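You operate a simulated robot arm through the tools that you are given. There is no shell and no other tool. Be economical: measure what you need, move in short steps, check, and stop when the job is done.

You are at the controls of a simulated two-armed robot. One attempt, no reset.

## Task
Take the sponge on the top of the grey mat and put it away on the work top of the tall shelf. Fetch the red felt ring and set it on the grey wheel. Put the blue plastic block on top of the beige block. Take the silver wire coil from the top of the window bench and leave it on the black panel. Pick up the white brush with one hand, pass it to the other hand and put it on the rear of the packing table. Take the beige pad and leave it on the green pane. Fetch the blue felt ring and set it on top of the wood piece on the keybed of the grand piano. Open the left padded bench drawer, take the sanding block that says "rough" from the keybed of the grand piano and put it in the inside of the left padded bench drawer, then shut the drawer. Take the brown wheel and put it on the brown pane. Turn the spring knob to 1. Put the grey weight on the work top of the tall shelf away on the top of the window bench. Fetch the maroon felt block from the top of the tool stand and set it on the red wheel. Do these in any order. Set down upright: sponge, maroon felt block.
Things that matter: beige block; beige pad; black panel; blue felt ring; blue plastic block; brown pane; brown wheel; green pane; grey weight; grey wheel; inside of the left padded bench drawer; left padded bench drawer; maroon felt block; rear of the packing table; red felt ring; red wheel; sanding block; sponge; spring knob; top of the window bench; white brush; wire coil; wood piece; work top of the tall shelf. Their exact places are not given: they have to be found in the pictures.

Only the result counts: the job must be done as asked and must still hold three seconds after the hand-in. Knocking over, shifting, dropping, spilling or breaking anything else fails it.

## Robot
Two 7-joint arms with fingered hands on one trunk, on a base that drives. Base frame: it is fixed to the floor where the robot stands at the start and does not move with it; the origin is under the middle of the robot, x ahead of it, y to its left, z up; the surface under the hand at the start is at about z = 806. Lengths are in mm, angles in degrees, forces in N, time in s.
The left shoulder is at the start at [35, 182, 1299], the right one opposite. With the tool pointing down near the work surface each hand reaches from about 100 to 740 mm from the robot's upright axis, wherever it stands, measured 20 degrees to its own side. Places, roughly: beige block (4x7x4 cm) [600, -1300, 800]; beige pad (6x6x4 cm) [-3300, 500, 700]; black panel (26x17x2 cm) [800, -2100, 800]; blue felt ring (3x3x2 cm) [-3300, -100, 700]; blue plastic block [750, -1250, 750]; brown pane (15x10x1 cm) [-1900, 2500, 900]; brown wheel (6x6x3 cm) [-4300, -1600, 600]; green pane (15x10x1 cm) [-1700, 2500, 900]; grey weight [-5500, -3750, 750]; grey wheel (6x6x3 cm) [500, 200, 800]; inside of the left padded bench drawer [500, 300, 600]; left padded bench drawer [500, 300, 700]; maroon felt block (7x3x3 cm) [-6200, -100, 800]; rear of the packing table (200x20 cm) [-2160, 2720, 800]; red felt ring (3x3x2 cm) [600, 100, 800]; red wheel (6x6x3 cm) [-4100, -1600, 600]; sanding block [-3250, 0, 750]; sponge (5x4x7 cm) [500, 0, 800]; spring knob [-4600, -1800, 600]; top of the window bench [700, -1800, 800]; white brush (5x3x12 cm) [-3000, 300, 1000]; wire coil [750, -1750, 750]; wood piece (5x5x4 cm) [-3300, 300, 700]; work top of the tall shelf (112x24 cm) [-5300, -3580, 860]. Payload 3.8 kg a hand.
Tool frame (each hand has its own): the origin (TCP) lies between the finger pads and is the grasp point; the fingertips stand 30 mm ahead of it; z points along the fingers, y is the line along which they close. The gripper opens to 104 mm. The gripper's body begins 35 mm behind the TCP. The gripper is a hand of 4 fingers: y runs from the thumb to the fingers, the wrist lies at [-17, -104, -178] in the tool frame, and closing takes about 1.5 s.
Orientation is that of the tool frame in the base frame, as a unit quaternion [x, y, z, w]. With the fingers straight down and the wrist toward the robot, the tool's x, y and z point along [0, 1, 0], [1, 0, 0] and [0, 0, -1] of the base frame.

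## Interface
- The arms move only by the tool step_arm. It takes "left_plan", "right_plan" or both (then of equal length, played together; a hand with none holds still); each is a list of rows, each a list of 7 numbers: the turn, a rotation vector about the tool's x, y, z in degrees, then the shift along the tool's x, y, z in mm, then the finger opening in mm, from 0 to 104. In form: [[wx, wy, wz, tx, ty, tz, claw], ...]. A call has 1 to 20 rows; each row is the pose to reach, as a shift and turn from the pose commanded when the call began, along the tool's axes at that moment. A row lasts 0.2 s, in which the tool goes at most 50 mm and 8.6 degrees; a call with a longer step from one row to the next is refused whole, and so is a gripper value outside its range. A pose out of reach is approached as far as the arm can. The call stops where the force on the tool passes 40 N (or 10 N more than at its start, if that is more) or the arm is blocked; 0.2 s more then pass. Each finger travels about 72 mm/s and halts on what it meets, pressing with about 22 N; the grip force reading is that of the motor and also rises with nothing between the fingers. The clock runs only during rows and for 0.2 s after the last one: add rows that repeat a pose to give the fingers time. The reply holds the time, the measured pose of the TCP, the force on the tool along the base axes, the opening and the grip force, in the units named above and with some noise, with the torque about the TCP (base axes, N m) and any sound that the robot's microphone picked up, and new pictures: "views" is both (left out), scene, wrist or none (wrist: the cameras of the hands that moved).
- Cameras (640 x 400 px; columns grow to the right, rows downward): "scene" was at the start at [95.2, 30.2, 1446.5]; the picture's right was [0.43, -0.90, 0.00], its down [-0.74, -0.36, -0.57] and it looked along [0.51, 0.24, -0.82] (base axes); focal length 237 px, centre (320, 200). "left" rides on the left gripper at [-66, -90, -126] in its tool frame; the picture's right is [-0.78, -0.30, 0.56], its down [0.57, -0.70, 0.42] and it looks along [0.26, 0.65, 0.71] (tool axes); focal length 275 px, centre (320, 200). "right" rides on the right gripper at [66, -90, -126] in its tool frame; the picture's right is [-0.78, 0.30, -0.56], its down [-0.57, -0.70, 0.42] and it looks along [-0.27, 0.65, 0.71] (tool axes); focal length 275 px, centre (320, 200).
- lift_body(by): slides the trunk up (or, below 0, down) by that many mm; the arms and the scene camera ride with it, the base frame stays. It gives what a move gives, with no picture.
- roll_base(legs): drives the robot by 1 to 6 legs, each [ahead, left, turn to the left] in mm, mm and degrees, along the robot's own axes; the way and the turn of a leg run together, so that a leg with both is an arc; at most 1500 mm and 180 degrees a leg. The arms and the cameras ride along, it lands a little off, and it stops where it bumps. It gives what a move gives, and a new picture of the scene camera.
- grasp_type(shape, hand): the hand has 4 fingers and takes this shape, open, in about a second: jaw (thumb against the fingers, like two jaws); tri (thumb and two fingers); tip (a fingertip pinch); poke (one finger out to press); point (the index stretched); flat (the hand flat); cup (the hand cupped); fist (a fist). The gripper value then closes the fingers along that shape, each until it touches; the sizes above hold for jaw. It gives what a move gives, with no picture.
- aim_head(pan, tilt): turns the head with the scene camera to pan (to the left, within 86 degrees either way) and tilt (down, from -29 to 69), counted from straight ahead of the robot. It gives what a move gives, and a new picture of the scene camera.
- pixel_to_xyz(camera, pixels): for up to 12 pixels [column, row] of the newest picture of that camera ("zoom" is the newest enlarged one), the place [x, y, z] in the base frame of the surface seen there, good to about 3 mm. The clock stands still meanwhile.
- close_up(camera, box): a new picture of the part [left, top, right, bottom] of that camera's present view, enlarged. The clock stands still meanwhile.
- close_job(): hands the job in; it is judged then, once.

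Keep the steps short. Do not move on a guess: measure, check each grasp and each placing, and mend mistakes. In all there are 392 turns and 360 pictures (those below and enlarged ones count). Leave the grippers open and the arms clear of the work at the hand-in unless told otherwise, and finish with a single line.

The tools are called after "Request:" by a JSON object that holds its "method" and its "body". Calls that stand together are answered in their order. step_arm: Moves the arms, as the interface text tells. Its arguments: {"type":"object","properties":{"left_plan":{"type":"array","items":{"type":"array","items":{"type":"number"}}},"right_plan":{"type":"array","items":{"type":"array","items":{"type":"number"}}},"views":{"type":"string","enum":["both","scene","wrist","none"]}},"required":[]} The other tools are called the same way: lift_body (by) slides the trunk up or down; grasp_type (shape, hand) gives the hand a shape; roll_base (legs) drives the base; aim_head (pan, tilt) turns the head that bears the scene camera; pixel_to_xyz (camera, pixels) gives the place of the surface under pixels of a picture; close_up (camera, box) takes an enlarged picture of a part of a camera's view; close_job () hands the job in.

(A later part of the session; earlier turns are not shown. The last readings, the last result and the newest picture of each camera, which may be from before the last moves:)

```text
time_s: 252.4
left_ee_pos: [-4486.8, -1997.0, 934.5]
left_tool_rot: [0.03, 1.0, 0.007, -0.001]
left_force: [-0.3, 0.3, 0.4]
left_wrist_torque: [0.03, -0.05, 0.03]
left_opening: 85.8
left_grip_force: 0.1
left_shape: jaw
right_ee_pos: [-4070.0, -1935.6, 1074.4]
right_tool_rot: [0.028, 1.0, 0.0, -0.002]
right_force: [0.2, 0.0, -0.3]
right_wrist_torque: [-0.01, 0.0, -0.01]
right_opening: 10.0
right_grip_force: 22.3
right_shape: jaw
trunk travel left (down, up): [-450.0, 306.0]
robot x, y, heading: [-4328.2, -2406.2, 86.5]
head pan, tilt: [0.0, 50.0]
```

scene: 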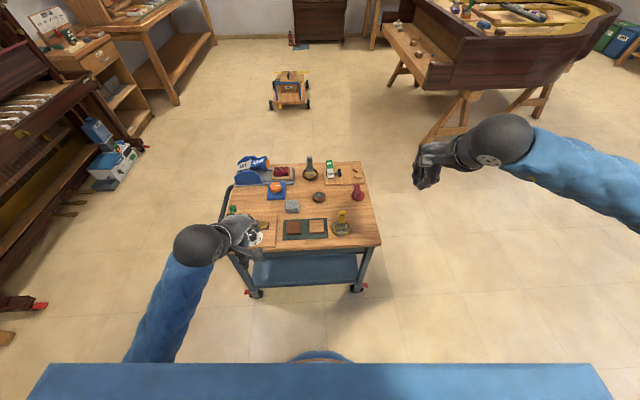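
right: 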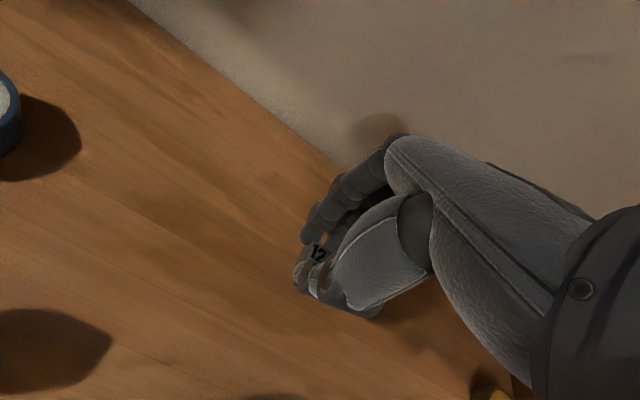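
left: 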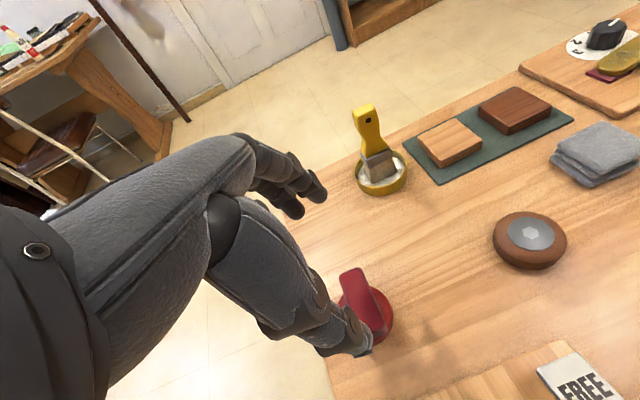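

Request:
{"method": "roll_base", "body": {"legs": [[60, 40, 3]]}}

Request:
{"method": "step_arm", "body": {"left_plan": [[0, 0, 0, 0, -40, 0, 86], [0, 0, 0, 0, -80, 0, 86]], "views": "wrist"}}

Request:
{"method": "close_up", "body": {"camera": "scene", "box": [210, 200, 310, 280]}}

```text
time_s: 253.4
left_ee_pos: [-4547.9, -1942.9, 933.0]
left_tool_rot: [0.004, 1.0, 0.006, 0.002]
left_force: [-0.2, 0.5, -0.4]
left_wrist_torque: [-0.03, -0.03, -0.02]
left_opening: 85.9
left_grip_force: 0.1
left_shape: jaw
right_ee_pos: [-4134.7, -1859.1, 1075.6]
right_tool_rot: [0.001, 1.0, 0.0, -0.003]
right_force: [-0.3, 0.6, -0.6]
right_wrist_torque: [0.0, -0.01, 0.01]
right_opening: 10.0
right_grip_force: 22.4
right_shape: jaw
trunk travel left (down, up): [-450.0, 306.0]
robot x, y, heading: [-4370.3, -2350.2, 89.5]
head pan, tilt: [0.0, 50.0]
```

scene: 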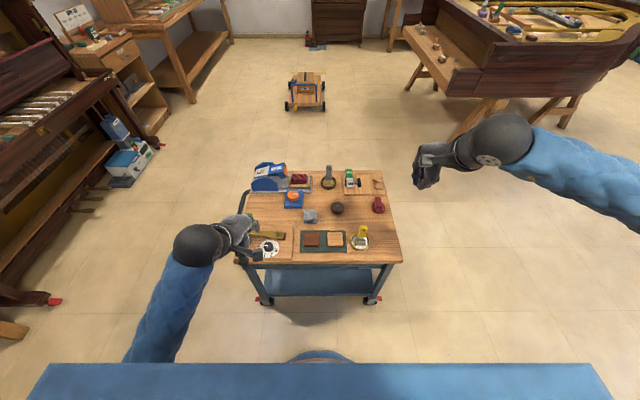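

```text
time_s: 254.0
left_ee_pos: [-4548.9, -2023.6, 933.8]
left_tool_rot: [0.003, 1.0, 0.009, -0.001]
left_force: [0.4, -0.1, 0.1]
left_wrist_torque: [0.01, -0.02, -0.01]
left_opening: 85.8
left_grip_force: 0.1
left_shape: jaw
right_ee_pos: [-4133.8, -1861.7, 1076.1]
right_tool_rot: [0.002, 1.0, 0.0, -0.002]
right_force: [-0.2, -0.6, -0.5]
right_wrist_torque: [0.01, 0.02, 0.0]
right_opening: 10.1
right_grip_force: 21.4
right_shape: jaw
trunk travel left (down, up): [-450.0, 306.0]
robot x, y, heading: [-4373.1, -2352.5, 89.9]
head pan, tilt: [0.0, 50.0]
```

left: 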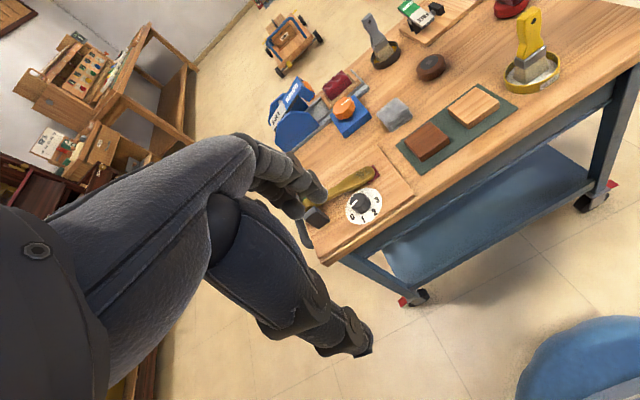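

```text
5.00 times, centred on (260, 240) of scene
```

zoom: 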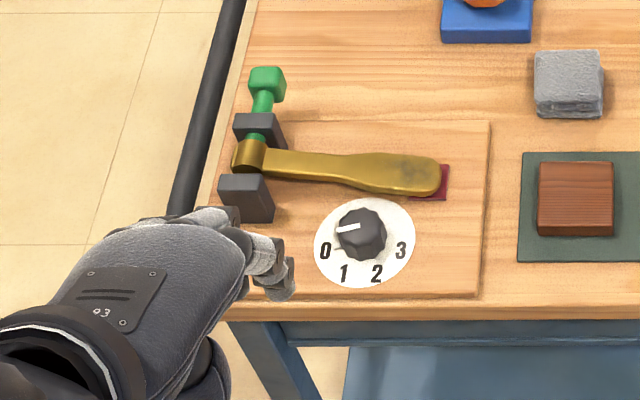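

The pointer is at 0; label 1 is about 52° counter-clockwise. The brass bar blocks gripping along y, so I'll stand at the trolley's southwest corner with heading ≈25° so the hand can grip the knob along x.

Request:
{"method": "roll_base", "body": {"legs": [[120, 640, 0], [0, 0, -65]]}}

Request:
{"method": "aim_head", "body": {"pan": 15, "tilt": 55}}

```text
time_s: 260.4
left_ee_pos: [-4764.0, -1930.4, 934.2]
left_tool_rot: [0.555, 0.832, 0.008, 0.003]
left_force: [0.7, 0.3, 0.2]
left_wrist_torque: [0.0, -0.01, -0.02]
left_opening: 86.1
left_grip_force: 0.1
left_shape: jaw
right_ee_pos: [-4455.8, -2248.8, 1075.2]
right_tool_rot: [0.554, 0.833, 0.002, -0.002]
right_force: [-0.8, -0.1, 0.3]
right_wrist_torque: [0.0, -0.02, -0.01]
right_opening: 10.0
right_grip_force: 21.6
right_shape: jaw
trunk travel left (down, up): [-450.0, 306.0]
robot x, y, heading: [-4995.7, -2219.3, 22.7]
head pan, tilt: [0.0, 50.0]
```

scene: 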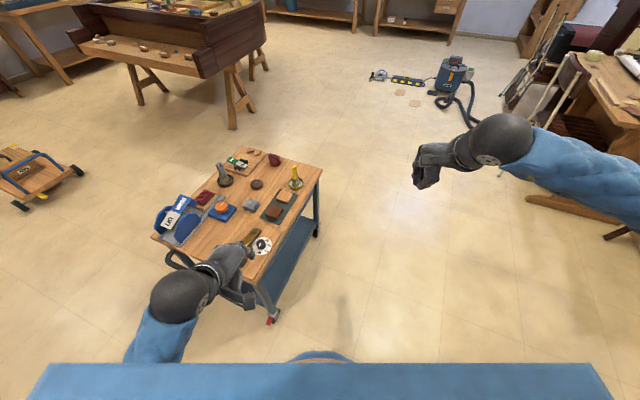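

```text
time_s: 261.2
left_ee_pos: [-4765.2, -1930.3, 932.8]
left_tool_rot: [0.554, 0.832, 0.007, 0.003]
left_force: [0.5, 0.2, 0.2]
left_wrist_torque: [-0.03, -0.05, -0.02]
left_opening: 85.9
left_grip_force: 0.0
left_shape: jaw
right_ee_pos: [-4454.6, -2249.4, 1074.6]
right_tool_rot: [0.554, 0.833, 0.001, -0.003]
right_force: [-0.3, -0.3, -0.5]
right_wrist_torque: [-0.03, 0.01, 0.0]
right_opening: 10.2
right_grip_force: 21.7
right_shape: jaw
trunk travel left (down, up): [-450.0, 306.0]
robot x, y, heading: [-4997.2, -2224.6, 22.5]
head pan, tilt: [15.0, 55.0]
```

scene: 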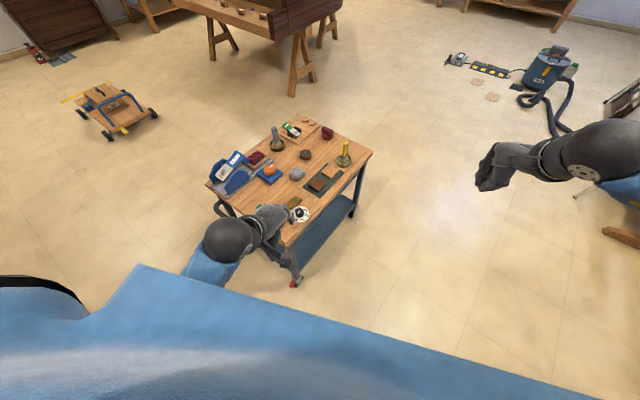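

I'll lower the trunk 150 mm, then move the left hand above the knob with yaw so the closing axis is about −30° from x.

Request:
{"method": "lift_body", "body": {"by": -150}}

Request:
{"method": "step_arm", "body": {"left_plan": [[0, 0, 7.5, 6, 36, 0, 70], [0, 0, 15, 12, 72, 0, 70], [0, 0, 22.5, 18, 108, 0, 70], [0, 0, 30, 25, 144, 0, 70], [0, 0, 37.5, 31, 180, 0, 70], [0, 0, 45, 37, 216, 0, 70], [0, 0, 52, 43, 251, 0, 70], [0, 0, 52, 43, 251, 0, 70]], "views": "both"}}

```text
time_s: 263.0
left_ee_pos: [-4765.5, -1929.9, 779.2]
left_tool_rot: [0.555, 0.832, 0.003, 0.0]
left_force: [-0.2, -0.2, -0.4]
left_wrist_torque: [0.02, 0.03, -0.01]
left_opening: 85.8
left_grip_force: 0.1
left_shape: jaw
right_ee_pos: [-4454.0, -2249.6, 926.0]
right_tool_rot: [0.554, 0.833, 0.002, -0.003]
right_force: [-0.7, -0.4, 0.0]
right_wrist_torque: [-0.02, 0.03, -0.01]
right_opening: 10.1
right_grip_force: 21.7
right_shape: jaw
trunk travel left (down, up): [-300.0, 456.0]
robot x, y, heading: [-4998.1, -2224.9, 22.7]
head pan, tilt: [15.0, 55.0]
```

```text
time_s: 264.8
left_ee_pos: [-4548.7, -1792.6, 780.7]
left_tool_rot: [0.864, 0.504, 0.002, -0.001]
left_force: [-0.4, -0.3, 0.5]
left_wrist_torque: [0.04, 0.03, -0.01]
left_opening: 70.2
left_grip_force: 0.1
left_shape: jaw
right_ee_pos: [-4454.6, -2248.4, 924.8]
right_tool_rot: [0.554, 0.833, 0.001, -0.002]
right_force: [0.0, -0.6, 0.0]
right_wrist_torque: [-0.02, 0.0, -0.02]
right_opening: 10.2
right_grip_force: 21.6
right_shape: jaw
trunk travel left (down, up): [-300.0, 456.0]
robot x, y, heading: [-4996.6, -2221.1, 22.8]
head pan, tilt: [15.0, 55.0]
```

scene: 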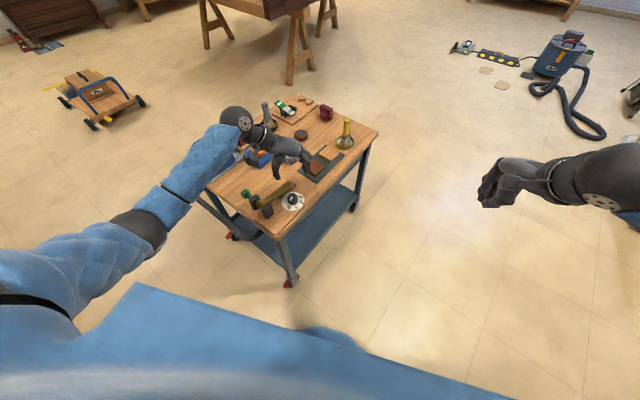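
left: 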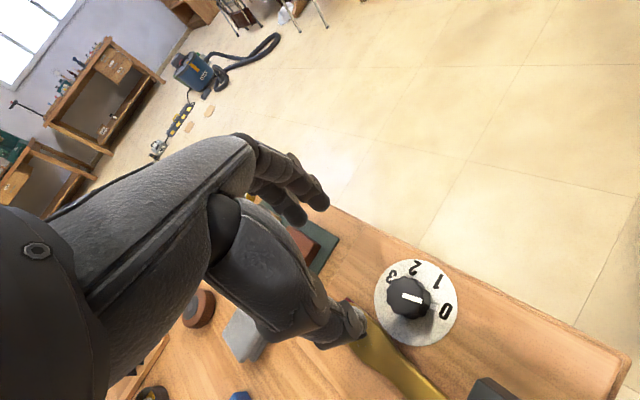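

Request:
{"method": "close_up", "body": {"camera": "left", "box": [340, 240, 480, 360]}}

Request:
{"method": "pixel_to_xyz", "body": {"camera": "zoom", "pixels": [[305, 255], [330, 260], [260, 255], [280, 195], [250, 220], [340, 200], [390, 240], [320, 240], [475, 330], [450, 195], [345, 130], [235, 165]]}}

```text
3.33 times, centred on (410, 300) of left
```

zoom: 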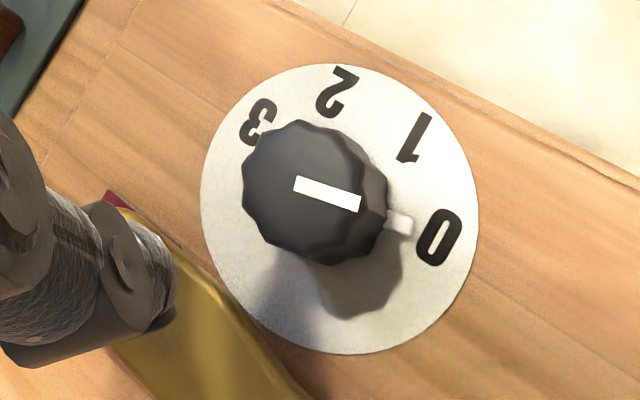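

```text
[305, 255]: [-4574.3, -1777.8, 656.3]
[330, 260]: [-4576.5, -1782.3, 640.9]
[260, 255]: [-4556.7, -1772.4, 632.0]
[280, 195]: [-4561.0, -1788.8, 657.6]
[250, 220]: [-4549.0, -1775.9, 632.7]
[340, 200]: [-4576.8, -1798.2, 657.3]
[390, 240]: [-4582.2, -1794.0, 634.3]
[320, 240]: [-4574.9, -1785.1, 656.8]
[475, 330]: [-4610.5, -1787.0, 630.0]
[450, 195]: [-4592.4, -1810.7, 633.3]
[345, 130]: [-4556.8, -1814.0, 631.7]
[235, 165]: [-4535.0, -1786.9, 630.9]
```

Request:
{"method": "pixel_to_xyz", "body": {"camera": "zoom", "pixels": [[296, 185], [358, 203], [314, 193], [400, 222], [440, 237], [415, 137], [340, 93], [258, 120], [300, 125], [250, 190], [385, 195], [315, 262]]}}

```text
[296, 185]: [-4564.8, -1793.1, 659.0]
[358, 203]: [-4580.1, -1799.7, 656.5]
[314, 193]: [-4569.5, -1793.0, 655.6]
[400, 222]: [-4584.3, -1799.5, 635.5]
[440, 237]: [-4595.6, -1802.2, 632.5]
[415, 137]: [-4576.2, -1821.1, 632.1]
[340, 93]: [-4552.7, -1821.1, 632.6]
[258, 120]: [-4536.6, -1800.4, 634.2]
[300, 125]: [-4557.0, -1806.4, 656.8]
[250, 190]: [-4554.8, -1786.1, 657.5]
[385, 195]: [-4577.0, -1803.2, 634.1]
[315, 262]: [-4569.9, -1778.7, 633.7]
```

Request:
{"method": "pixel_to_xyz", "body": {"camera": "zoom", "pixels": [[200, 270], [225, 300], [250, 335], [280, 370], [180, 300], [230, 370], [500, 395]]}}

```text
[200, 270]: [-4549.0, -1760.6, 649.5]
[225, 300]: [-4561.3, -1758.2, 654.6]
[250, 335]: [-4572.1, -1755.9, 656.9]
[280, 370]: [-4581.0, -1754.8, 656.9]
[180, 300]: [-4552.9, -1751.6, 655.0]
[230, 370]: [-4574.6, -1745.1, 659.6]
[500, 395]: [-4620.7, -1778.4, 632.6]
```

The bar leaves ~18 mm north of the knob, so I'll use the two-finger tip shape, centred at (−4567,−1793).

Request:
{"method": "grasp_type", "body": {"hand": "left", "shape": "tip"}}

Request:
{"method": "step_arm", "body": {"left_plan": [[0, 0, 0, -9, -16, 0, 64], [0, 0, 0, -9, -16, 40, 64], [0, 0, 0, -9, -16, 75, 64], [0, 0, 0, -9, -16, 75, 64]], "views": "wrist"}}

Request:
{"method": "close_up", "body": {"camera": "left", "box": [250, 150, 450, 310]}}

```text
time_s: 265.7
left_ee_pos: [-4548.5, -1793.7, 781.1]
left_tool_rot: [0.863, 0.505, 0.003, 0.0]
left_force: [-1.5, 0.6, 0.6]
left_wrist_torque: [0.0, 0.01, 0.01]
left_opening: 104.2
left_grip_force: 0.0
left_shape: tip
right_ee_pos: [-4456.5, -2249.3, 924.1]
right_tool_rot: [0.553, 0.833, 0.0, -0.002]
right_force: [0.5, 0.2, -0.3]
right_wrist_torque: [-0.01, 0.04, -0.02]
right_opening: 9.9
right_grip_force: 21.9
right_shape: jaw
trunk travel left (down, up): [-300.0, 456.0]
robot x, y, heading: [-4997.0, -2224.2, 22.8]
head pan, tilt: [15.0, 55.0]
```

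```text
time_s: 266.7
left_ee_pos: [-4566.8, -1792.7, 707.5]
left_tool_rot: [0.864, 0.504, 0.002, 0.0]
left_force: [-0.1, 0.2, -0.5]
left_wrist_torque: [-0.04, -0.02, 0.0]
left_opening: 64.3
left_grip_force: 0.0
left_shape: tip
right_ee_pos: [-4454.7, -2248.5, 925.5]
right_tool_rot: [0.553, 0.833, 0.0, -0.002]
right_force: [0.0, -0.5, -0.5]
right_wrist_torque: [0.0, -0.03, 0.0]
right_opening: 10.3
right_grip_force: 21.9
right_shape: jaw
trunk travel left (down, up): [-300.0, 456.0]
robot x, y, heading: [-4998.7, -2225.8, 22.9]
head pan, tilt: [15.0, 55.0]
```

left: 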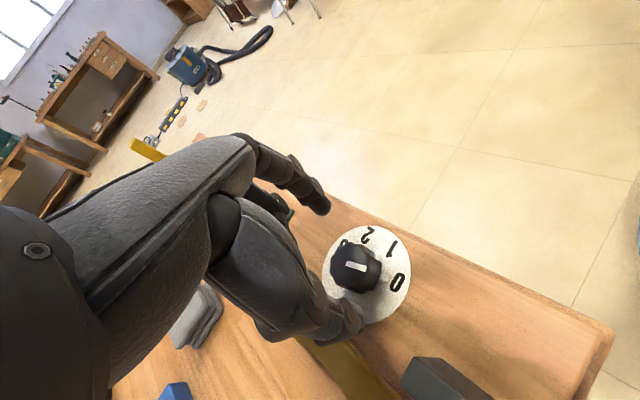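

```text
2.50 times, centred on (350, 230) of left
```

zoom: 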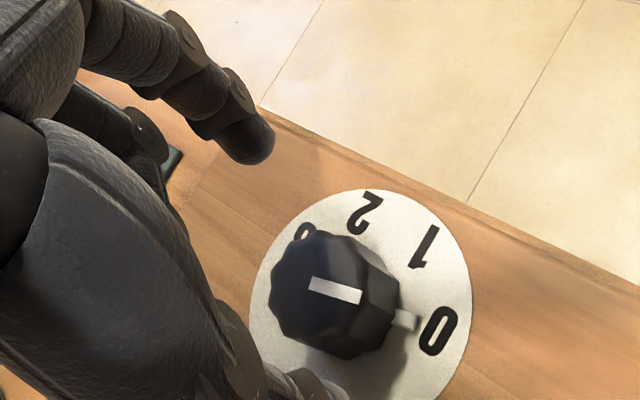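

Aligned. I'll narrow to 52, descend to TCP≈668 and close on the knob.

Request:
{"method": "step_arm", "body": {"left_plan": [[0, 0, 0, 0, 0, 0, 52], [0, 0, 0, 0, 0, 20, 52], [0, 0, 0, 0, 0, 38, 52], [0, 0, 0, 0, 0, 38, 40], [0, 0, 0, 0, 0, 38, 30], [0, 0, 0, 0, 0, 38, 25], [0, 0, 0, 0, 0, 38, 25], [0, 0, 0, 0, 0, 38, 25]], "views": "wrist"}}

Request:
{"method": "close_up", "body": {"camera": "left", "box": [250, 150, 450, 310]}}

```text
time_s: 268.5
left_ee_pos: [-4567.0, -1795.7, 667.9]
left_tool_rot: [0.864, 0.504, 0.002, 0.001]
left_force: [-0.3, -3.2, -1.5]
left_wrist_torque: [-0.11, -0.02, 0.1]
left_opening: 26.1
left_grip_force: 21.7
left_shape: tip
right_ee_pos: [-4455.3, -2249.5, 926.5]
right_tool_rot: [0.553, 0.833, 0.0, -0.003]
right_force: [-0.2, -0.2, 0.2]
right_wrist_torque: [0.01, -0.01, -0.01]
right_opening: 9.7
right_grip_force: 22.0
right_shape: jaw
trunk travel left (down, up): [-300.0, 456.0]
robot x, y, heading: [-4994.7, -2221.1, 22.6]
head pan, tilt: [15.0, 55.0]
```

left: 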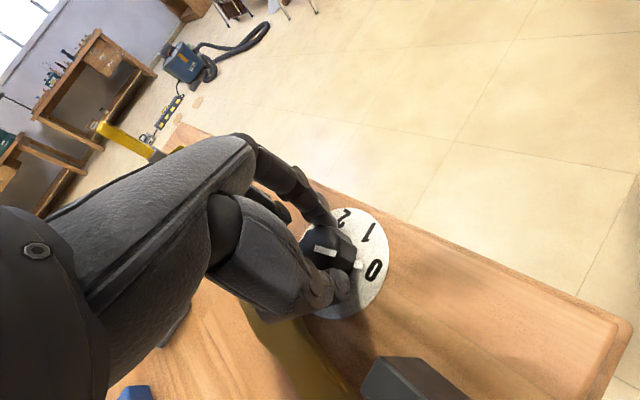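

```text
2.50 times, centred on (350, 230) of left
```

zoom: 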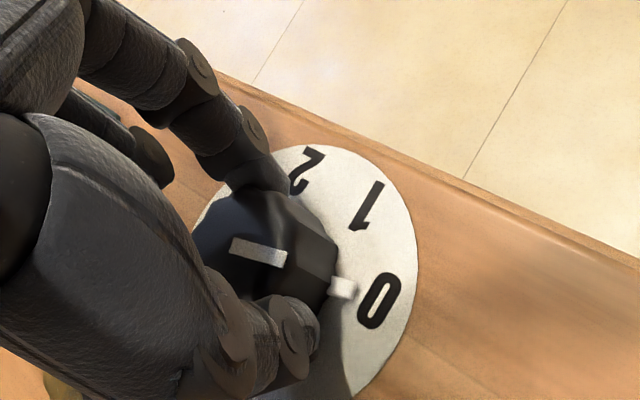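

Knob gripped. I'll turn the hand 30° counter-clockwise first and check.

Request:
{"method": "step_arm", "body": {"left_plan": [[0, 0, -7, 0, 0, 0, 25], [0, 0, -14, 0, 0, 0, 25], [0, 0, -21, 0, 0, 0, 25], [0, 0, -28, 0, 0, 0, 25], [0, 0, -35, 0, 0, 0, 25], [0, 0, -35, 0, 0, 0, 25]], "views": "wrist"}}

Request:
{"method": "close_up", "body": {"camera": "left", "box": [250, 150, 450, 310]}}

Request:
{"method": "close_up", "body": {"camera": "scene", "box": [250, 150, 340, 220]}}

```text
time_s: 269.9
left_ee_pos: [-4567.2, -1795.5, 667.4]
left_tool_rot: [0.671, 0.741, 0.002, 0.002]
left_force: [0.9, -12.1, -0.2]
left_wrist_torque: [-0.27, -0.01, -0.03]
left_opening: 26.0
left_grip_force: 22.0
left_shape: tip
right_ee_pos: [-4454.0, -2250.3, 925.4]
right_tool_rot: [0.553, 0.833, 0.002, -0.003]
right_force: [-0.3, -0.7, -0.4]
right_wrist_torque: [-0.01, -0.01, 0.01]
right_opening: 10.0
right_grip_force: 21.9
right_shape: jaw
trunk travel left (down, up): [-300.0, 456.0]
robot x, y, heading: [-5000.1, -2222.0, 22.7]
head pan, tilt: [15.0, 55.0]
```

left: 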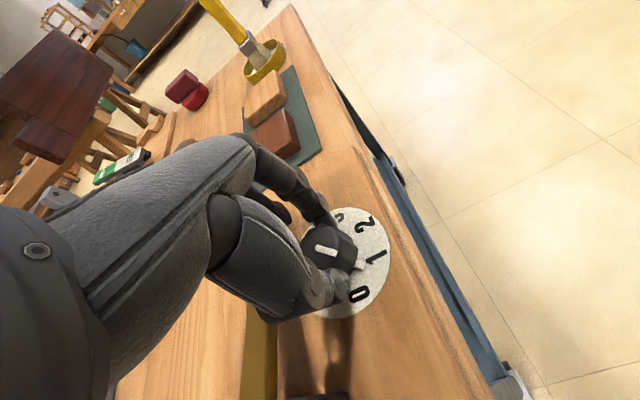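

```text
2.50 times, centred on (350, 230) of left
```

zoom: 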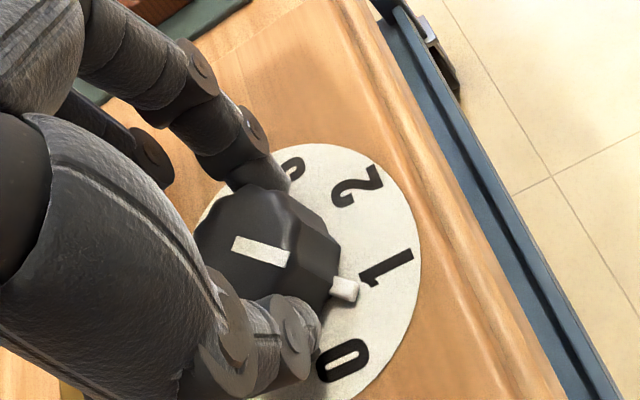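

```text
5.71 times, centred on (295, 185) of scene
```

zoom: 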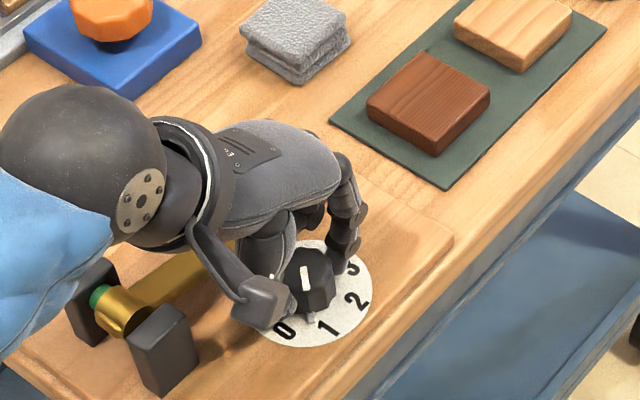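

Turning works. I'll turn another 13° (shifting 2 mm to relieve side load) and measure.

Request:
{"method": "step_arm", "body": {"left_plan": [[0, 0, -7, -2, 0, 0, 25], [0, 0, -14, -2, 0, 0, 25], [0, 0, -14, -2, 0, 0, 25]], "views": "none"}}

Request:
{"method": "close_up", "body": {"camera": "left", "box": [270, 170, 430, 320]}}

```text
time_s: 270.7
left_ee_pos: [-4566.8, -1795.6, 667.2]
left_tool_rot: [0.576, 0.818, 0.002, 0.001]
left_force: [1.5, -9.7, 3.1]
left_wrist_torque: [-0.23, -0.03, -0.01]
left_opening: 25.9
left_grip_force: 22.2
left_shape: tip
right_ee_pos: [-4455.3, -2249.1, 926.2]
right_tool_rot: [0.554, 0.833, 0.002, -0.003]
right_force: [-0.7, 0.2, -0.4]
right_wrist_torque: [0.02, 0.02, -0.01]
right_opening: 10.0
right_grip_force: 21.3
right_shape: jaw
trunk travel left (down, up): [-300.0, 456.0]
robot x, y, heading: [-4996.9, -2221.6, 22.6]
head pan, tilt: [15.0, 55.0]
```

```text
2.67 times, centred on (350, 245) of left
```

zoom: 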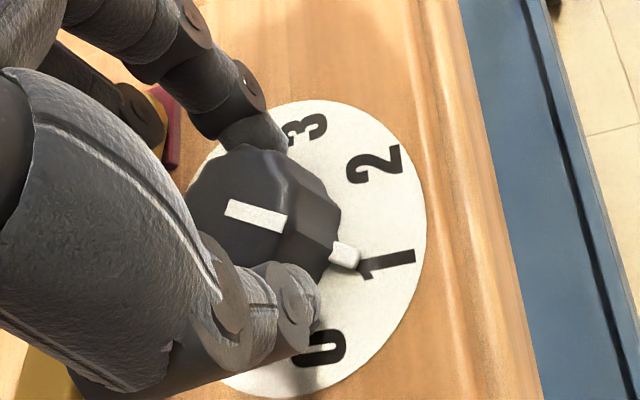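

Request:
{"method": "pixel_to_xyz", "body": {"camera": "zoom", "pixels": [[345, 257], [388, 263], [375, 165], [318, 350], [305, 128], [230, 207], [286, 225], [335, 250]]}}

```text
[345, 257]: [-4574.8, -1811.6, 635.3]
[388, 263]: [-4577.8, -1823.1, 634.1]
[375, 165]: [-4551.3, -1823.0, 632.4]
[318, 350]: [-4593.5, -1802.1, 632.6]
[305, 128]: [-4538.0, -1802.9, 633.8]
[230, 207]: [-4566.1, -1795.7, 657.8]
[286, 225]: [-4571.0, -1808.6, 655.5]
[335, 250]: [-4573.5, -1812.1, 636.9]
```

The tab now points at 1. I'll open, rise and verify.

Request:
{"method": "step_arm", "body": {"left_plan": [[0, 0, 0, 0, 0, 0, 35], [0, 0, 0, 0, 0, 0, 48], [0, 0, 0, 0, 0, 0, 52], [0, 0, 0, 0, 0, 0, 52], [0, 0, 0, 0, 0, -40, 52], [0, 0, 0, 0, 0, -85, 52]], "views": "none"}}

Request:
{"method": "close_up", "body": {"camera": "left", "box": [300, 210, 440, 350]}}

```text
time_s: 272.1
left_ee_pos: [-4566.3, -1797.0, 754.0]
left_tool_rot: [0.577, 0.817, 0.002, 0.001]
left_force: [-0.3, 0.0, -0.2]
left_wrist_torque: [0.01, -0.04, 0.0]
left_opening: 51.9
left_grip_force: 0.0
left_shape: tip
right_ee_pos: [-4454.8, -2250.2, 925.2]
right_tool_rot: [0.553, 0.833, 0.001, -0.002]
right_force: [0.4, 0.7, -0.7]
right_wrist_torque: [-0.04, -0.01, 0.03]
right_opening: 10.0
right_grip_force: 21.6
right_shape: jaw
trunk travel left (down, up): [-300.0, 456.0]
robot x, y, heading: [-4998.0, -2222.8, 22.7]
head pan, tilt: [15.0, 55.0]
```

```text
2.86 times, centred on (370, 280) of left
```

zoom: 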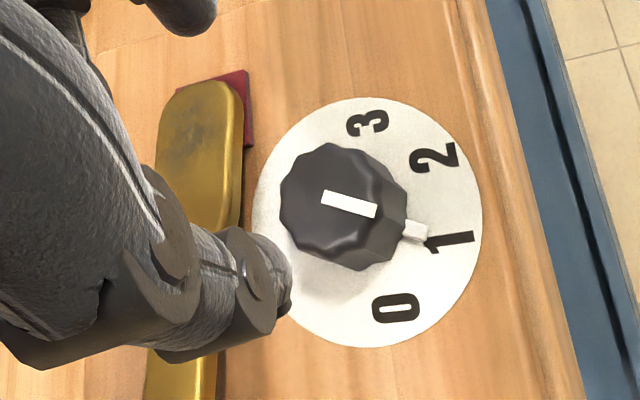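

The knob reads 1. Now the brown wheel: I'll retract, raise the trunk, reset to jaw and reposition south of it.

Request:
{"method": "lift_body", "body": {"by": 150}}

Request:
{"method": "step_arm", "body": {"left_plan": [[0, 0, 0, 0, -45, 0, 52], [0, 0, 0, 0, -90, 0, 52], [0, 0, 0, 0, -135, 0, 52], [0, 0, 0, 0, -180, 0, 52]], "views": "none"}}

Request:
{"method": "grasp_type", "body": {"hand": "left", "shape": "jaw"}}

Request:
{"method": "roll_base", "body": {"legs": [[0, 0, 67.5], [0, -860, 0]]}}

```text
time_s: 273.8
left_ee_pos: [-4567.3, -1795.5, 900.9]
left_tool_rot: [0.577, 0.817, 0.002, 0.0]
left_force: [-0.5, -0.1, 0.4]
left_wrist_torque: [0.0, 0.01, 0.0]
left_opening: 51.7
left_grip_force: 0.1
left_shape: tip
right_ee_pos: [-4454.3, -2248.9, 1075.2]
right_tool_rot: [0.553, 0.833, 0.001, -0.003]
right_force: [-0.4, 0.4, 0.5]
right_wrist_torque: [-0.02, 0.0, -0.02]
right_opening: 10.1
right_grip_force: 21.8
right_shape: jaw
trunk travel left (down, up): [-450.0, 306.0]
robot x, y, heading: [-4996.7, -2219.8, 22.6]
head pan, tilt: [15.0, 55.0]
```

```text
time_s: 274.8
left_ee_pos: [-4736.3, -1856.5, 901.7]
left_tool_rot: [0.577, 0.817, 0.003, 0.002]
left_force: [-0.3, -0.3, 0.7]
left_wrist_torque: [0.01, -0.01, 0.02]
left_opening: 51.7
left_grip_force: 0.1
left_shape: tip
right_ee_pos: [-4455.4, -2250.4, 1075.8]
right_tool_rot: [0.554, 0.833, 0.002, -0.002]
right_force: [0.0, -0.2, -0.9]
right_wrist_torque: [-0.02, -0.03, -0.03]
right_opening: 10.1
right_grip_force: 21.9
right_shape: jaw
trunk travel left (down, up): [-450.0, 306.0]
robot x, y, heading: [-4998.2, -2224.0, 22.8]
head pan, tilt: [15.0, 55.0]
```

```text
time_s: 275.7
left_ee_pos: [-4735.4, -1856.4, 901.9]
left_tool_rot: [0.576, 0.817, 0.003, 0.001]
left_force: [-0.1, 0.3, -0.7]
left_wrist_torque: [0.02, -0.03, 0.01]
left_opening: 103.9
left_grip_force: 0.1
left_shape: jaw
right_ee_pos: [-4455.2, -2249.1, 1076.2]
right_tool_rot: [0.554, 0.833, 0.001, -0.002]
right_force: [0.3, 0.2, 0.7]
right_wrist_torque: [0.01, -0.02, -0.02]
right_opening: 10.3
right_grip_force: 22.4
right_shape: jaw
trunk travel left (down, up): [-450.0, 306.0]
robot x, y, heading: [-4997.7, -2223.3, 22.6]
head pan, tilt: [15.0, 55.0]
```

```text
time_s: 283.2
left_ee_pos: [-4393.0, -1823.5, 901.4]
left_tool_rot: [0.005, 1.0, 0.003, -0.001]
left_force: [-0.1, -0.2, 0.5]
left_wrist_torque: [0.01, 0.0, 0.01]
left_opening: 103.9
left_grip_force: 0.1
left_shape: jaw
right_ee_pos: [-3925.9, -1695.3, 1075.2]
right_tool_rot: [-0.023, 1.0, -0.001, -0.004]
right_force: [-0.1, -0.2, 0.0]
right_wrist_torque: [0.02, 0.03, 0.0]
right_opening: 9.8
right_grip_force: 21.8
right_shape: jaw
trunk travel left (down, up): [-450.0, 306.0]
robot x, y, heading: [-4141.4, -2196.0, 92.3]
head pan, tilt: [15.0, 55.0]
```

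scene: 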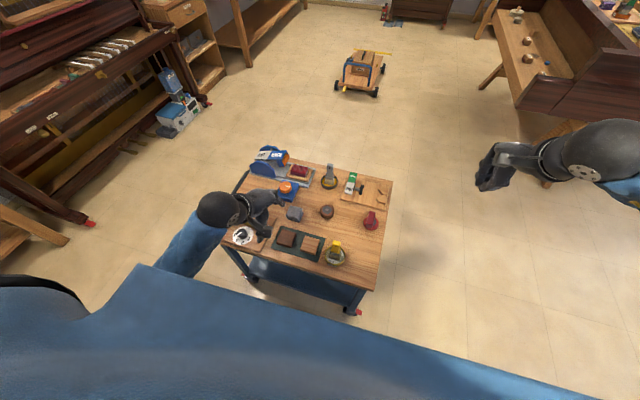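

Request:
{"method": "step_arm", "body": {"left_plan": [[0, 0, 0, -17, 39, 0, 90], [0, 0, 0, -34, 78, 0, 90], [0, 0, 0, -51, 117, 0, 90], [0, 0, 0, -68, 156, 0, 90], [0, 0, 0, -85, 195, 0, 90], [0, 0, 0, -101, 234, 0, 90]], "views": "none"}}

Request:
{"method": "lift_body", "body": {"by": -130}}

Request:
{"method": "close_up", "body": {"camera": "left", "box": [240, 140, 480, 340]}}

```text
time_s: 284.6
left_ee_pos: [-4290.3, -1590.8, 902.3]
left_tool_rot: [0.005, 1.0, 0.002, -0.001]
left_force: [-0.3, -0.6, 0.1]
left_wrist_torque: [0.0, 0.0, -0.01]
left_opening: 90.0
left_grip_force: 0.1
left_shape: jaw
right_ee_pos: [-3927.0, -1695.4, 1075.0]
right_tool_rot: [-0.024, 1.0, -0.001, -0.003]
right_force: [-0.3, 0.5, 0.0]
right_wrist_torque: [0.01, 0.02, -0.05]
right_opening: 9.8
right_grip_force: 21.9
right_shape: jaw
trunk travel left (down, up): [-450.0, 306.0]
robot x, y, heading: [-4138.7, -2195.2, 92.5]
head pan, tilt: [15.0, 55.0]
```

```text
time_s: 286.2
left_ee_pos: [-4289.6, -1590.9, 773.6]
left_tool_rot: [0.006, 1.0, 0.003, -0.001]
left_force: [0.0, 0.3, -0.2]
left_wrist_torque: [0.01, 0.02, 0.02]
left_opening: 90.0
left_grip_force: 0.1
left_shape: jaw
right_ee_pos: [-3926.7, -1696.4, 945.5]
right_tool_rot: [-0.022, 1.0, 0.0, -0.002]
right_force: [0.5, 0.2, 0.4]
right_wrist_torque: [0.0, 0.02, 0.0]
right_opening: 10.0
right_grip_force: 22.3
right_shape: jaw
trunk travel left (down, up): [-320.0, 436.0]
robot x, y, heading: [-4137.7, -2193.1, 92.7]
head pan, tilt: [15.0, 55.0]
```

```text
2.00 times, centred on (360, 240) of left
```

zoom: 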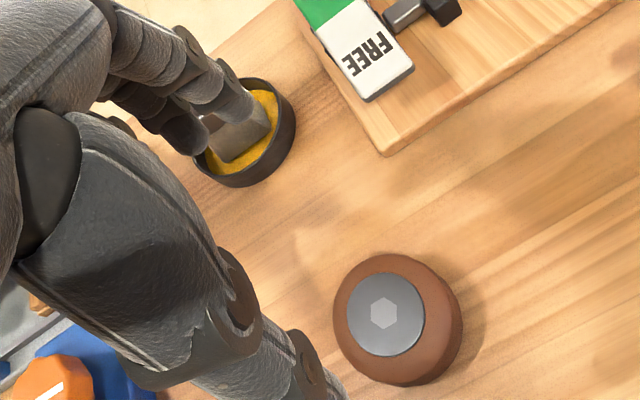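

Request:
{"method": "pixel_to_xyz", "body": {"camera": "zoom", "pixels": [[384, 313], [340, 300], [455, 300], [395, 258], [400, 382], [440, 360], [240, 150], [250, 180], [225, 120]]}}

```text
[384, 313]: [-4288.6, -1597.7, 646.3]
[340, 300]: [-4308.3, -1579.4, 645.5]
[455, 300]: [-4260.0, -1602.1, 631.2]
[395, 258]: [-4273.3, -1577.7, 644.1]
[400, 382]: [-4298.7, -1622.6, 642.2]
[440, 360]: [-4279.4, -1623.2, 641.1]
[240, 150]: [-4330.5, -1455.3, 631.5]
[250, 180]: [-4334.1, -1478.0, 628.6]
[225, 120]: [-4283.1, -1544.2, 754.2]
```

Wheel centre (−4288,−1598). I'll descend to TCP≈656 and close.

Request:
{"method": "step_arm", "body": {"left_plan": [[0, 0, 0, -1.5, -7, 40, 90], [0, 0, 0, -1.5, -7, 80, 90], [0, 0, 0, -1.5, -7, 117, 90], [0, 0, 0, -1.5, -7, 117, 75], [0, 0, 0, -1.5, -7, 117, 60], [0, 0, 0, -1.5, -7, 117, 48], [0, 0, 0, -1.5, -7, 117, 48], [0, 0, 0, -1.5, -7, 117, 48]], "views": "wrist"}}

```text
time_s: 288.0
left_ee_pos: [-4288.5, -1598.4, 656.9]
left_tool_rot: [0.006, 1.0, 0.002, -0.001]
left_force: [-0.8, 0.0, -0.6]
left_wrist_torque: [-0.01, -0.01, -0.02]
left_opening: 50.4
left_grip_force: 22.0
left_shape: jaw
right_ee_pos: [-3927.8, -1696.1, 945.6]
right_tool_rot: [-0.022, 1.0, 0.0, -0.002]
right_force: [0.5, -0.4, 0.9]
right_wrist_torque: [0.03, 0.0, 0.03]
right_opening: 9.9
right_grip_force: 22.0
right_shape: jaw
trunk travel left (down, up): [-320.0, 436.0]
robot x, y, heading: [-4138.9, -2198.2, 92.6]
head pan, tilt: [15.0, 55.0]
```

left: 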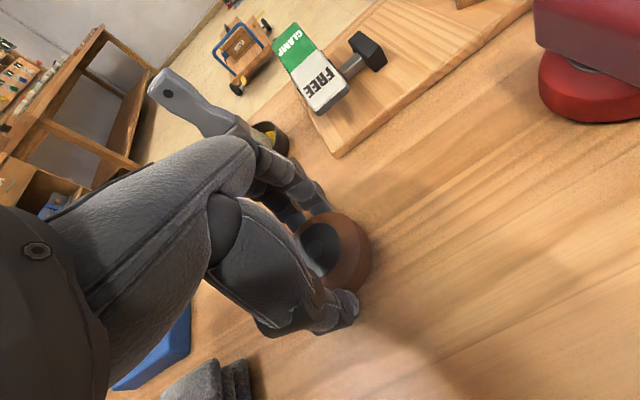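

Gripped. I'll lift by the arm, then raise the trunk.

Request:
{"method": "step_arm", "body": {"left_plan": [[0, 0, 0, 0, 0, -45, 48], [0, 0, 0, 0, 0, -90, 48], [0, 0, 0, 0, 0, -120, 48]], "views": "wrist"}}

Request:
{"method": "lift_body", "body": {"by": 130}}

Request:
{"method": "roll_base", "body": {"legs": [[-250, 0, 0]]}}

```text
time_s: 288.8
left_ee_pos: [-4288.7, -1598.5, 775.4]
left_tool_rot: [0.005, 1.0, 0.002, -0.001]
left_force: [-0.1, -1.0, -1.3]
left_wrist_torque: [-0.01, -0.01, 0.03]
left_opening: 50.1
left_grip_force: 22.0
left_shape: jaw
right_ee_pos: [-3926.6, -1695.5, 944.8]
right_tool_rot: [-0.022, 1.0, -0.001, -0.002]
right_force: [-0.5, 0.3, -0.6]
right_wrist_torque: [0.02, -0.03, 0.01]
right_opening: 10.2
right_grip_force: 21.8
right_shape: jaw
trunk travel left (down, up): [-320.0, 436.0]
robot x, y, heading: [-4141.6, -2193.1, 92.7]
head pan, tilt: [15.0, 55.0]
```

left: 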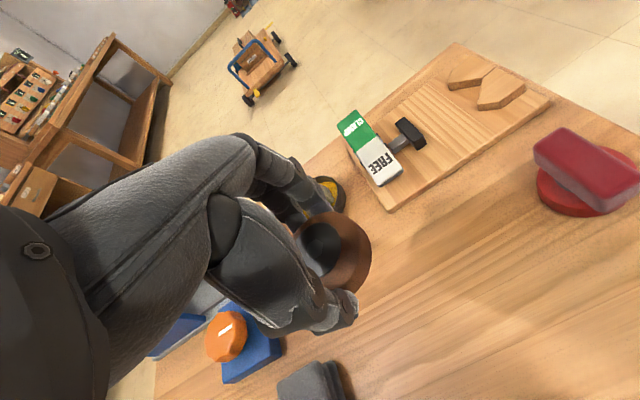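

```text
time_s: 290.4
left_ee_pos: [-4287.7, -1596.9, 904.7]
left_tool_rot: [0.005, 1.0, 0.002, -0.001]
left_force: [-0.1, -0.1, -1.5]
left_wrist_torque: [0.01, 0.02, -0.01]
left_opening: 50.3
left_grip_force: 22.2
left_shape: jaw
right_ee_pos: [-3928.3, -1695.0, 1075.0]
right_tool_rot: [-0.023, 1.0, -0.001, -0.003]
right_force: [-0.4, -1.8, 0.7]
right_wrist_torque: [-0.02, 0.01, -0.04]
right_opening: 10.0
right_grip_force: 22.1
right_shape: jaw
trunk travel left (down, up): [-450.0, 306.0]
robot x, y, heading: [-4137.1, -2194.6, 92.4]
head pan, tilt: [15.0, 55.0]
```

```text
time_s: 292.2
left_ee_pos: [-4276.5, -1849.7, 905.3]
left_tool_rot: [0.006, 1.0, 0.003, 0.0]
left_force: [0.4, -0.2, -1.2]
left_wrist_torque: [0.03, -0.02, -0.01]
left_opening: 50.2
left_grip_force: 22.0
left_shape: jaw
right_ee_pos: [-3916.2, -1948.3, 1076.7]
right_tool_rot: [-0.023, 1.0, 0.0, -0.003]
right_force: [0.5, 0.0, -0.6]
right_wrist_torque: [0.04, 0.01, -0.02]
right_opening: 10.1
right_grip_force: 22.1
right_shape: jaw
trunk travel left (down, up): [-450.0, 306.0]
robot x, y, heading: [-4128.5, -2445.0, 92.5]
head pan, tilt: [15.0, 55.0]
```

scene: 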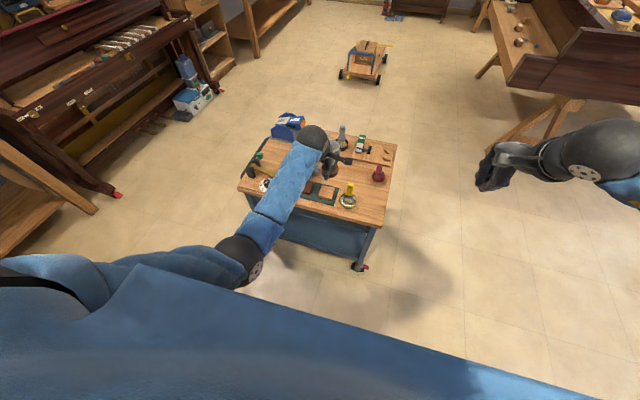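

Wheel held. I'll tuck the left arm and drive up the lane between the trolley and grand piano.

Request:
{"method": "step_arm", "body": {"left_plan": [[0, 0, 0, 0, -45, -10, 48], [0, 0, 0, 0, -90, -20, 48], [0, 0, 0, 0, -135, -30, 48], [0, 0, 0, 0, -180, -40, 48]], "views": "none"}}

Request:
{"method": "aim_head", "body": {"pan": -10, "tilt": 25}}

Request:
{"method": "roll_base", "body": {"legs": [[0, -390, -2.5], [1300, 0, 0]]}}

```text
time_s: 293.2
left_ee_pos: [-4281.3, -2028.5, 943.1]
left_tool_rot: [0.006, 1.0, 0.003, -0.003]
left_force: [0.2, 0.1, -1.5]
left_wrist_torque: [0.01, -0.02, -0.01]
left_opening: 50.4
left_grip_force: 21.8
left_shape: jaw
right_ee_pos: [-3915.2, -1948.6, 1074.5]
right_tool_rot: [-0.024, 1.0, 0.0, -0.002]
right_force: [-0.3, -1.1, -1.4]
right_wrist_torque: [-0.01, 0.02, 0.03]
right_opening: 10.0
right_grip_force: 22.3
right_shape: jaw
trunk travel left (down, up): [-450.0, 306.0]
robot x, y, heading: [-4128.1, -2448.2, 92.3]
head pan, tilt: [15.0, 55.0]
```

```text
time_s: 294.2
left_ee_pos: [-4281.7, -2027.1, 941.5]
left_tool_rot: [0.006, 1.0, 0.002, -0.001]
left_force: [0.6, -0.3, -2.0]
left_wrist_torque: [0.05, 0.0, 0.04]
left_opening: 50.5
left_grip_force: 22.0
left_shape: jaw
right_ee_pos: [-3915.4, -1947.2, 1076.1]
right_tool_rot: [-0.022, 1.0, -0.001, -0.002]
right_force: [0.5, 0.4, -1.5]
right_wrist_torque: [-0.03, -0.02, -0.01]
right_opening: 10.1
right_grip_force: 22.2
right_shape: jaw
trunk travel left (down, up): [-450.0, 306.0]
robot x, y, heading: [-4128.2, -2446.7, 92.4]
head pan, tilt: [-10.0, 25.0]
```

scene: 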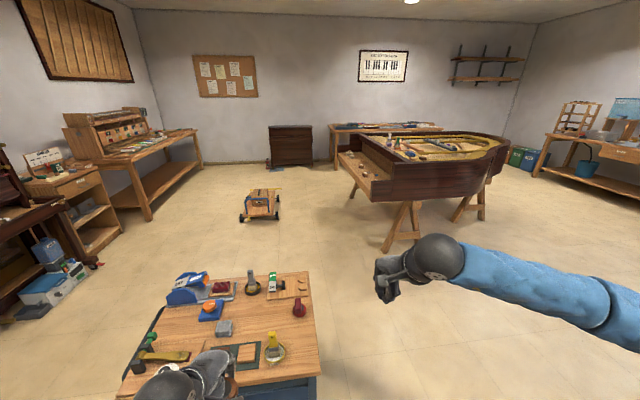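

```text
time_s: 302.8
left_ee_pos: [-3840.1, -702.5, 942.7]
left_tool_rot: [0.038, 0.999, 0.002, -0.001]
left_force: [0.0, 0.0, -2.0]
left_wrist_torque: [-0.04, -0.04, 0.02]
left_opening: 50.2
left_grip_force: 21.8
left_shape: jaw
right_ee_pos: [-3471.3, -645.2, 1075.5]
right_tool_rot: [0.009, 1.0, -0.001, -0.003]
right_force: [0.3, 0.0, 0.6]
right_wrist_torque: [-0.01, -0.06, 0.02]
right_opening: 10.2
right_grip_force: 22.4
right_shape: jaw
trunk travel left (down, up): [-450.0, 306.0]
robot x, y, heading: [-3714.5, -1129.4, 88.8]
head pan, tilt: [-10.0, 25.0]
```

scene: 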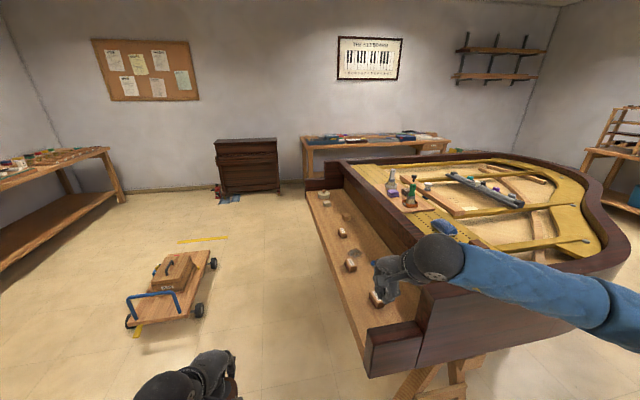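

Request:
{"method": "pixel_to_xyz", "body": {"camera": "scene", "pixels": [[370, 360], [320, 240], [310, 195], [200, 310], [210, 265], [305, 175], [225, 190], [320, 145], [430, 140], [362, 330], [400, 390]]}}

Request:
{"method": "close_up", "body": {"camera": "scene", "box": [300, 160, 480, 350]}}

```text
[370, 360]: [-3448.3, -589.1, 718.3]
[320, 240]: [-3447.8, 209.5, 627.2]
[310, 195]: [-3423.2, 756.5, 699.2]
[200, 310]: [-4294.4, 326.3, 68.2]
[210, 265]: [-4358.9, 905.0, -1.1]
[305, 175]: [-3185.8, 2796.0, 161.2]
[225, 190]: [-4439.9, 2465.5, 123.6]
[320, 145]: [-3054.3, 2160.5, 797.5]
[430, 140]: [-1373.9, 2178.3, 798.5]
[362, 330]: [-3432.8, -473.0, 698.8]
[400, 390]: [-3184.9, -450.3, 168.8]
```

```text
2.11 times, centred on (390, 255) of scene
```

zoom: 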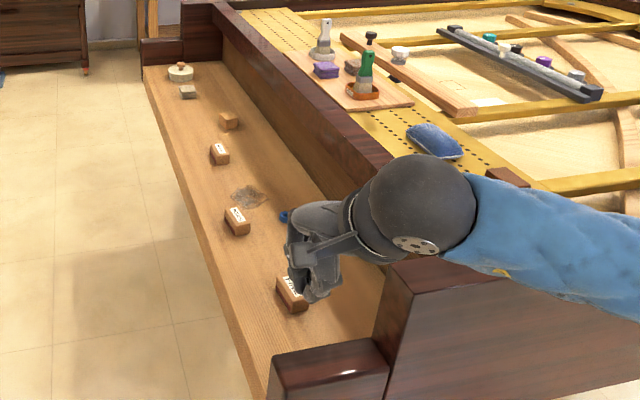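

Lane centre is x≈−3870. I'll shift left 150 mm and drive north past the keybed.

Request:
{"method": "roll_base", "body": {"legs": [[0, 150, 1], [1400, 0, 0], [1200, 0, 0], [0, 0, -90]]}}

```text
time_s: 304.4
left_ee_pos: [-3991.4, -698.9, 941.9]
left_tool_rot: [0.021, 1.0, 0.002, -0.001]
left_force: [-0.9, -0.1, -1.6]
left_wrist_torque: [0.03, 0.04, 0.01]
left_opening: 50.2
left_grip_force: 22.2
left_shape: jaw
right_ee_pos: [-3623.6, -629.2, 1074.9]
right_tool_rot: [-0.008, 1.0, -0.001, -0.003]
right_force: [-0.4, 0.4, 0.1]
right_wrist_torque: [0.01, 0.0, -0.01]
right_opening: 10.0
right_grip_force: 21.9
right_shape: jaw
trunk travel left (down, up): [-450.0, 306.0]
robot x, y, heading: [-3848.9, -1117.8, 91.1]
head pan, tilt: [-10.0, 25.0]
stopped in leg 2: the robot was blocked; the commanded pose is now the measured one
```

scene: 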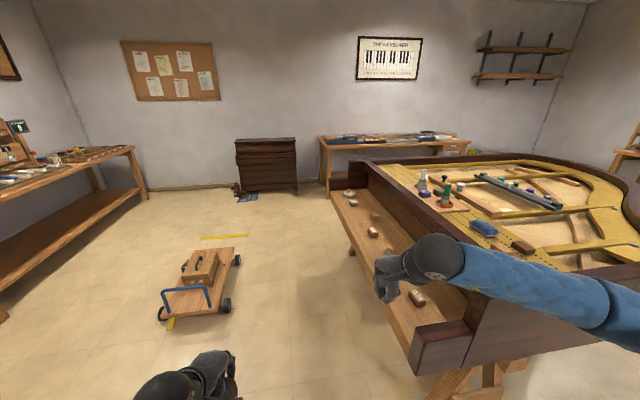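

Blocked, possibly by the trolley's corner behind-left. I'll look there before moving.

Request:
{"method": "aim_head", "body": {"pan": 86, "tilt": 55}}

```text
time_s: 306.1
left_ee_pos: [-3992.8, -699.1, 942.0]
left_tool_rot: [0.021, 1.0, 0.002, -0.002]
left_force: [-0.8, 0.0, -1.9]
left_wrist_torque: [0.0, -0.01, 0.01]
left_opening: 50.1
left_grip_force: 21.9
left_shape: jaw
right_ee_pos: [-3625.8, -629.4, 1075.7]
right_tool_rot: [-0.008, 1.0, 0.001, -0.002]
right_force: [0.3, 0.3, -0.4]
right_wrist_torque: [-0.05, -0.02, 0.03]
right_opening: 9.6
right_grip_force: 21.9
right_shape: jaw
trunk travel left (down, up): [-450.0, 306.0]
robot x, y, heading: [-3849.6, -1120.2, 90.7]
head pan, tilt: [85.9, 55.0]
```

scene: 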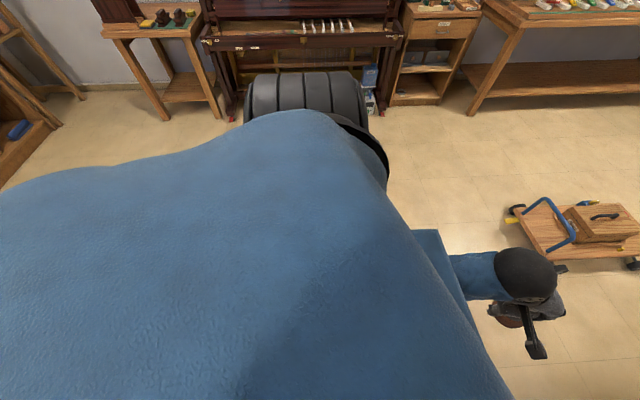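

Request:
{"method": "roll_base", "body": {"legs": [[0, -100, 0], [300, 0, 0]]}}

```text
time_s: 308.9
left_ee_pos: [-3898.1, -400.7, 941.4]
left_tool_rot: [0.019, 1.0, 0.002, -0.002]
left_force: [0.5, 0.8, -1.3]
left_wrist_torque: [0.0, 0.0, 0.03]
left_opening: 50.0
left_grip_force: 22.1
left_shape: jaw
right_ee_pos: [-3531.7, -330.2, 1073.8]
right_tool_rot: [-0.01, 1.0, 0.0, -0.002]
right_force: [0.2, 0.3, -0.7]
right_wrist_torque: [-0.01, -0.03, -0.02]
right_opening: 10.1
right_grip_force: 22.2
right_shape: jaw
trunk travel left (down, up): [-450.0, 306.0]
robot x, y, heading: [-3759.5, -825.2, 90.9]
head pan, tilt: [85.9, 55.0]
```

scene: 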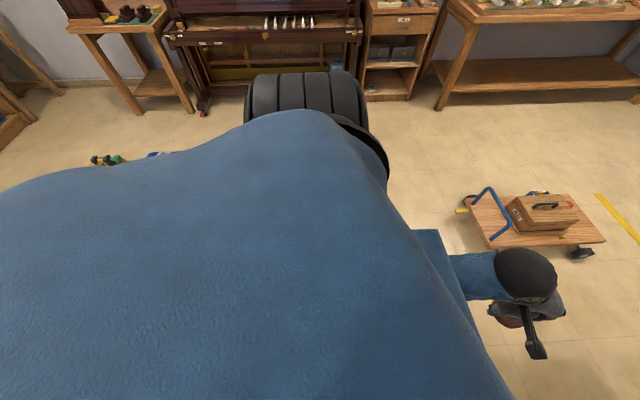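

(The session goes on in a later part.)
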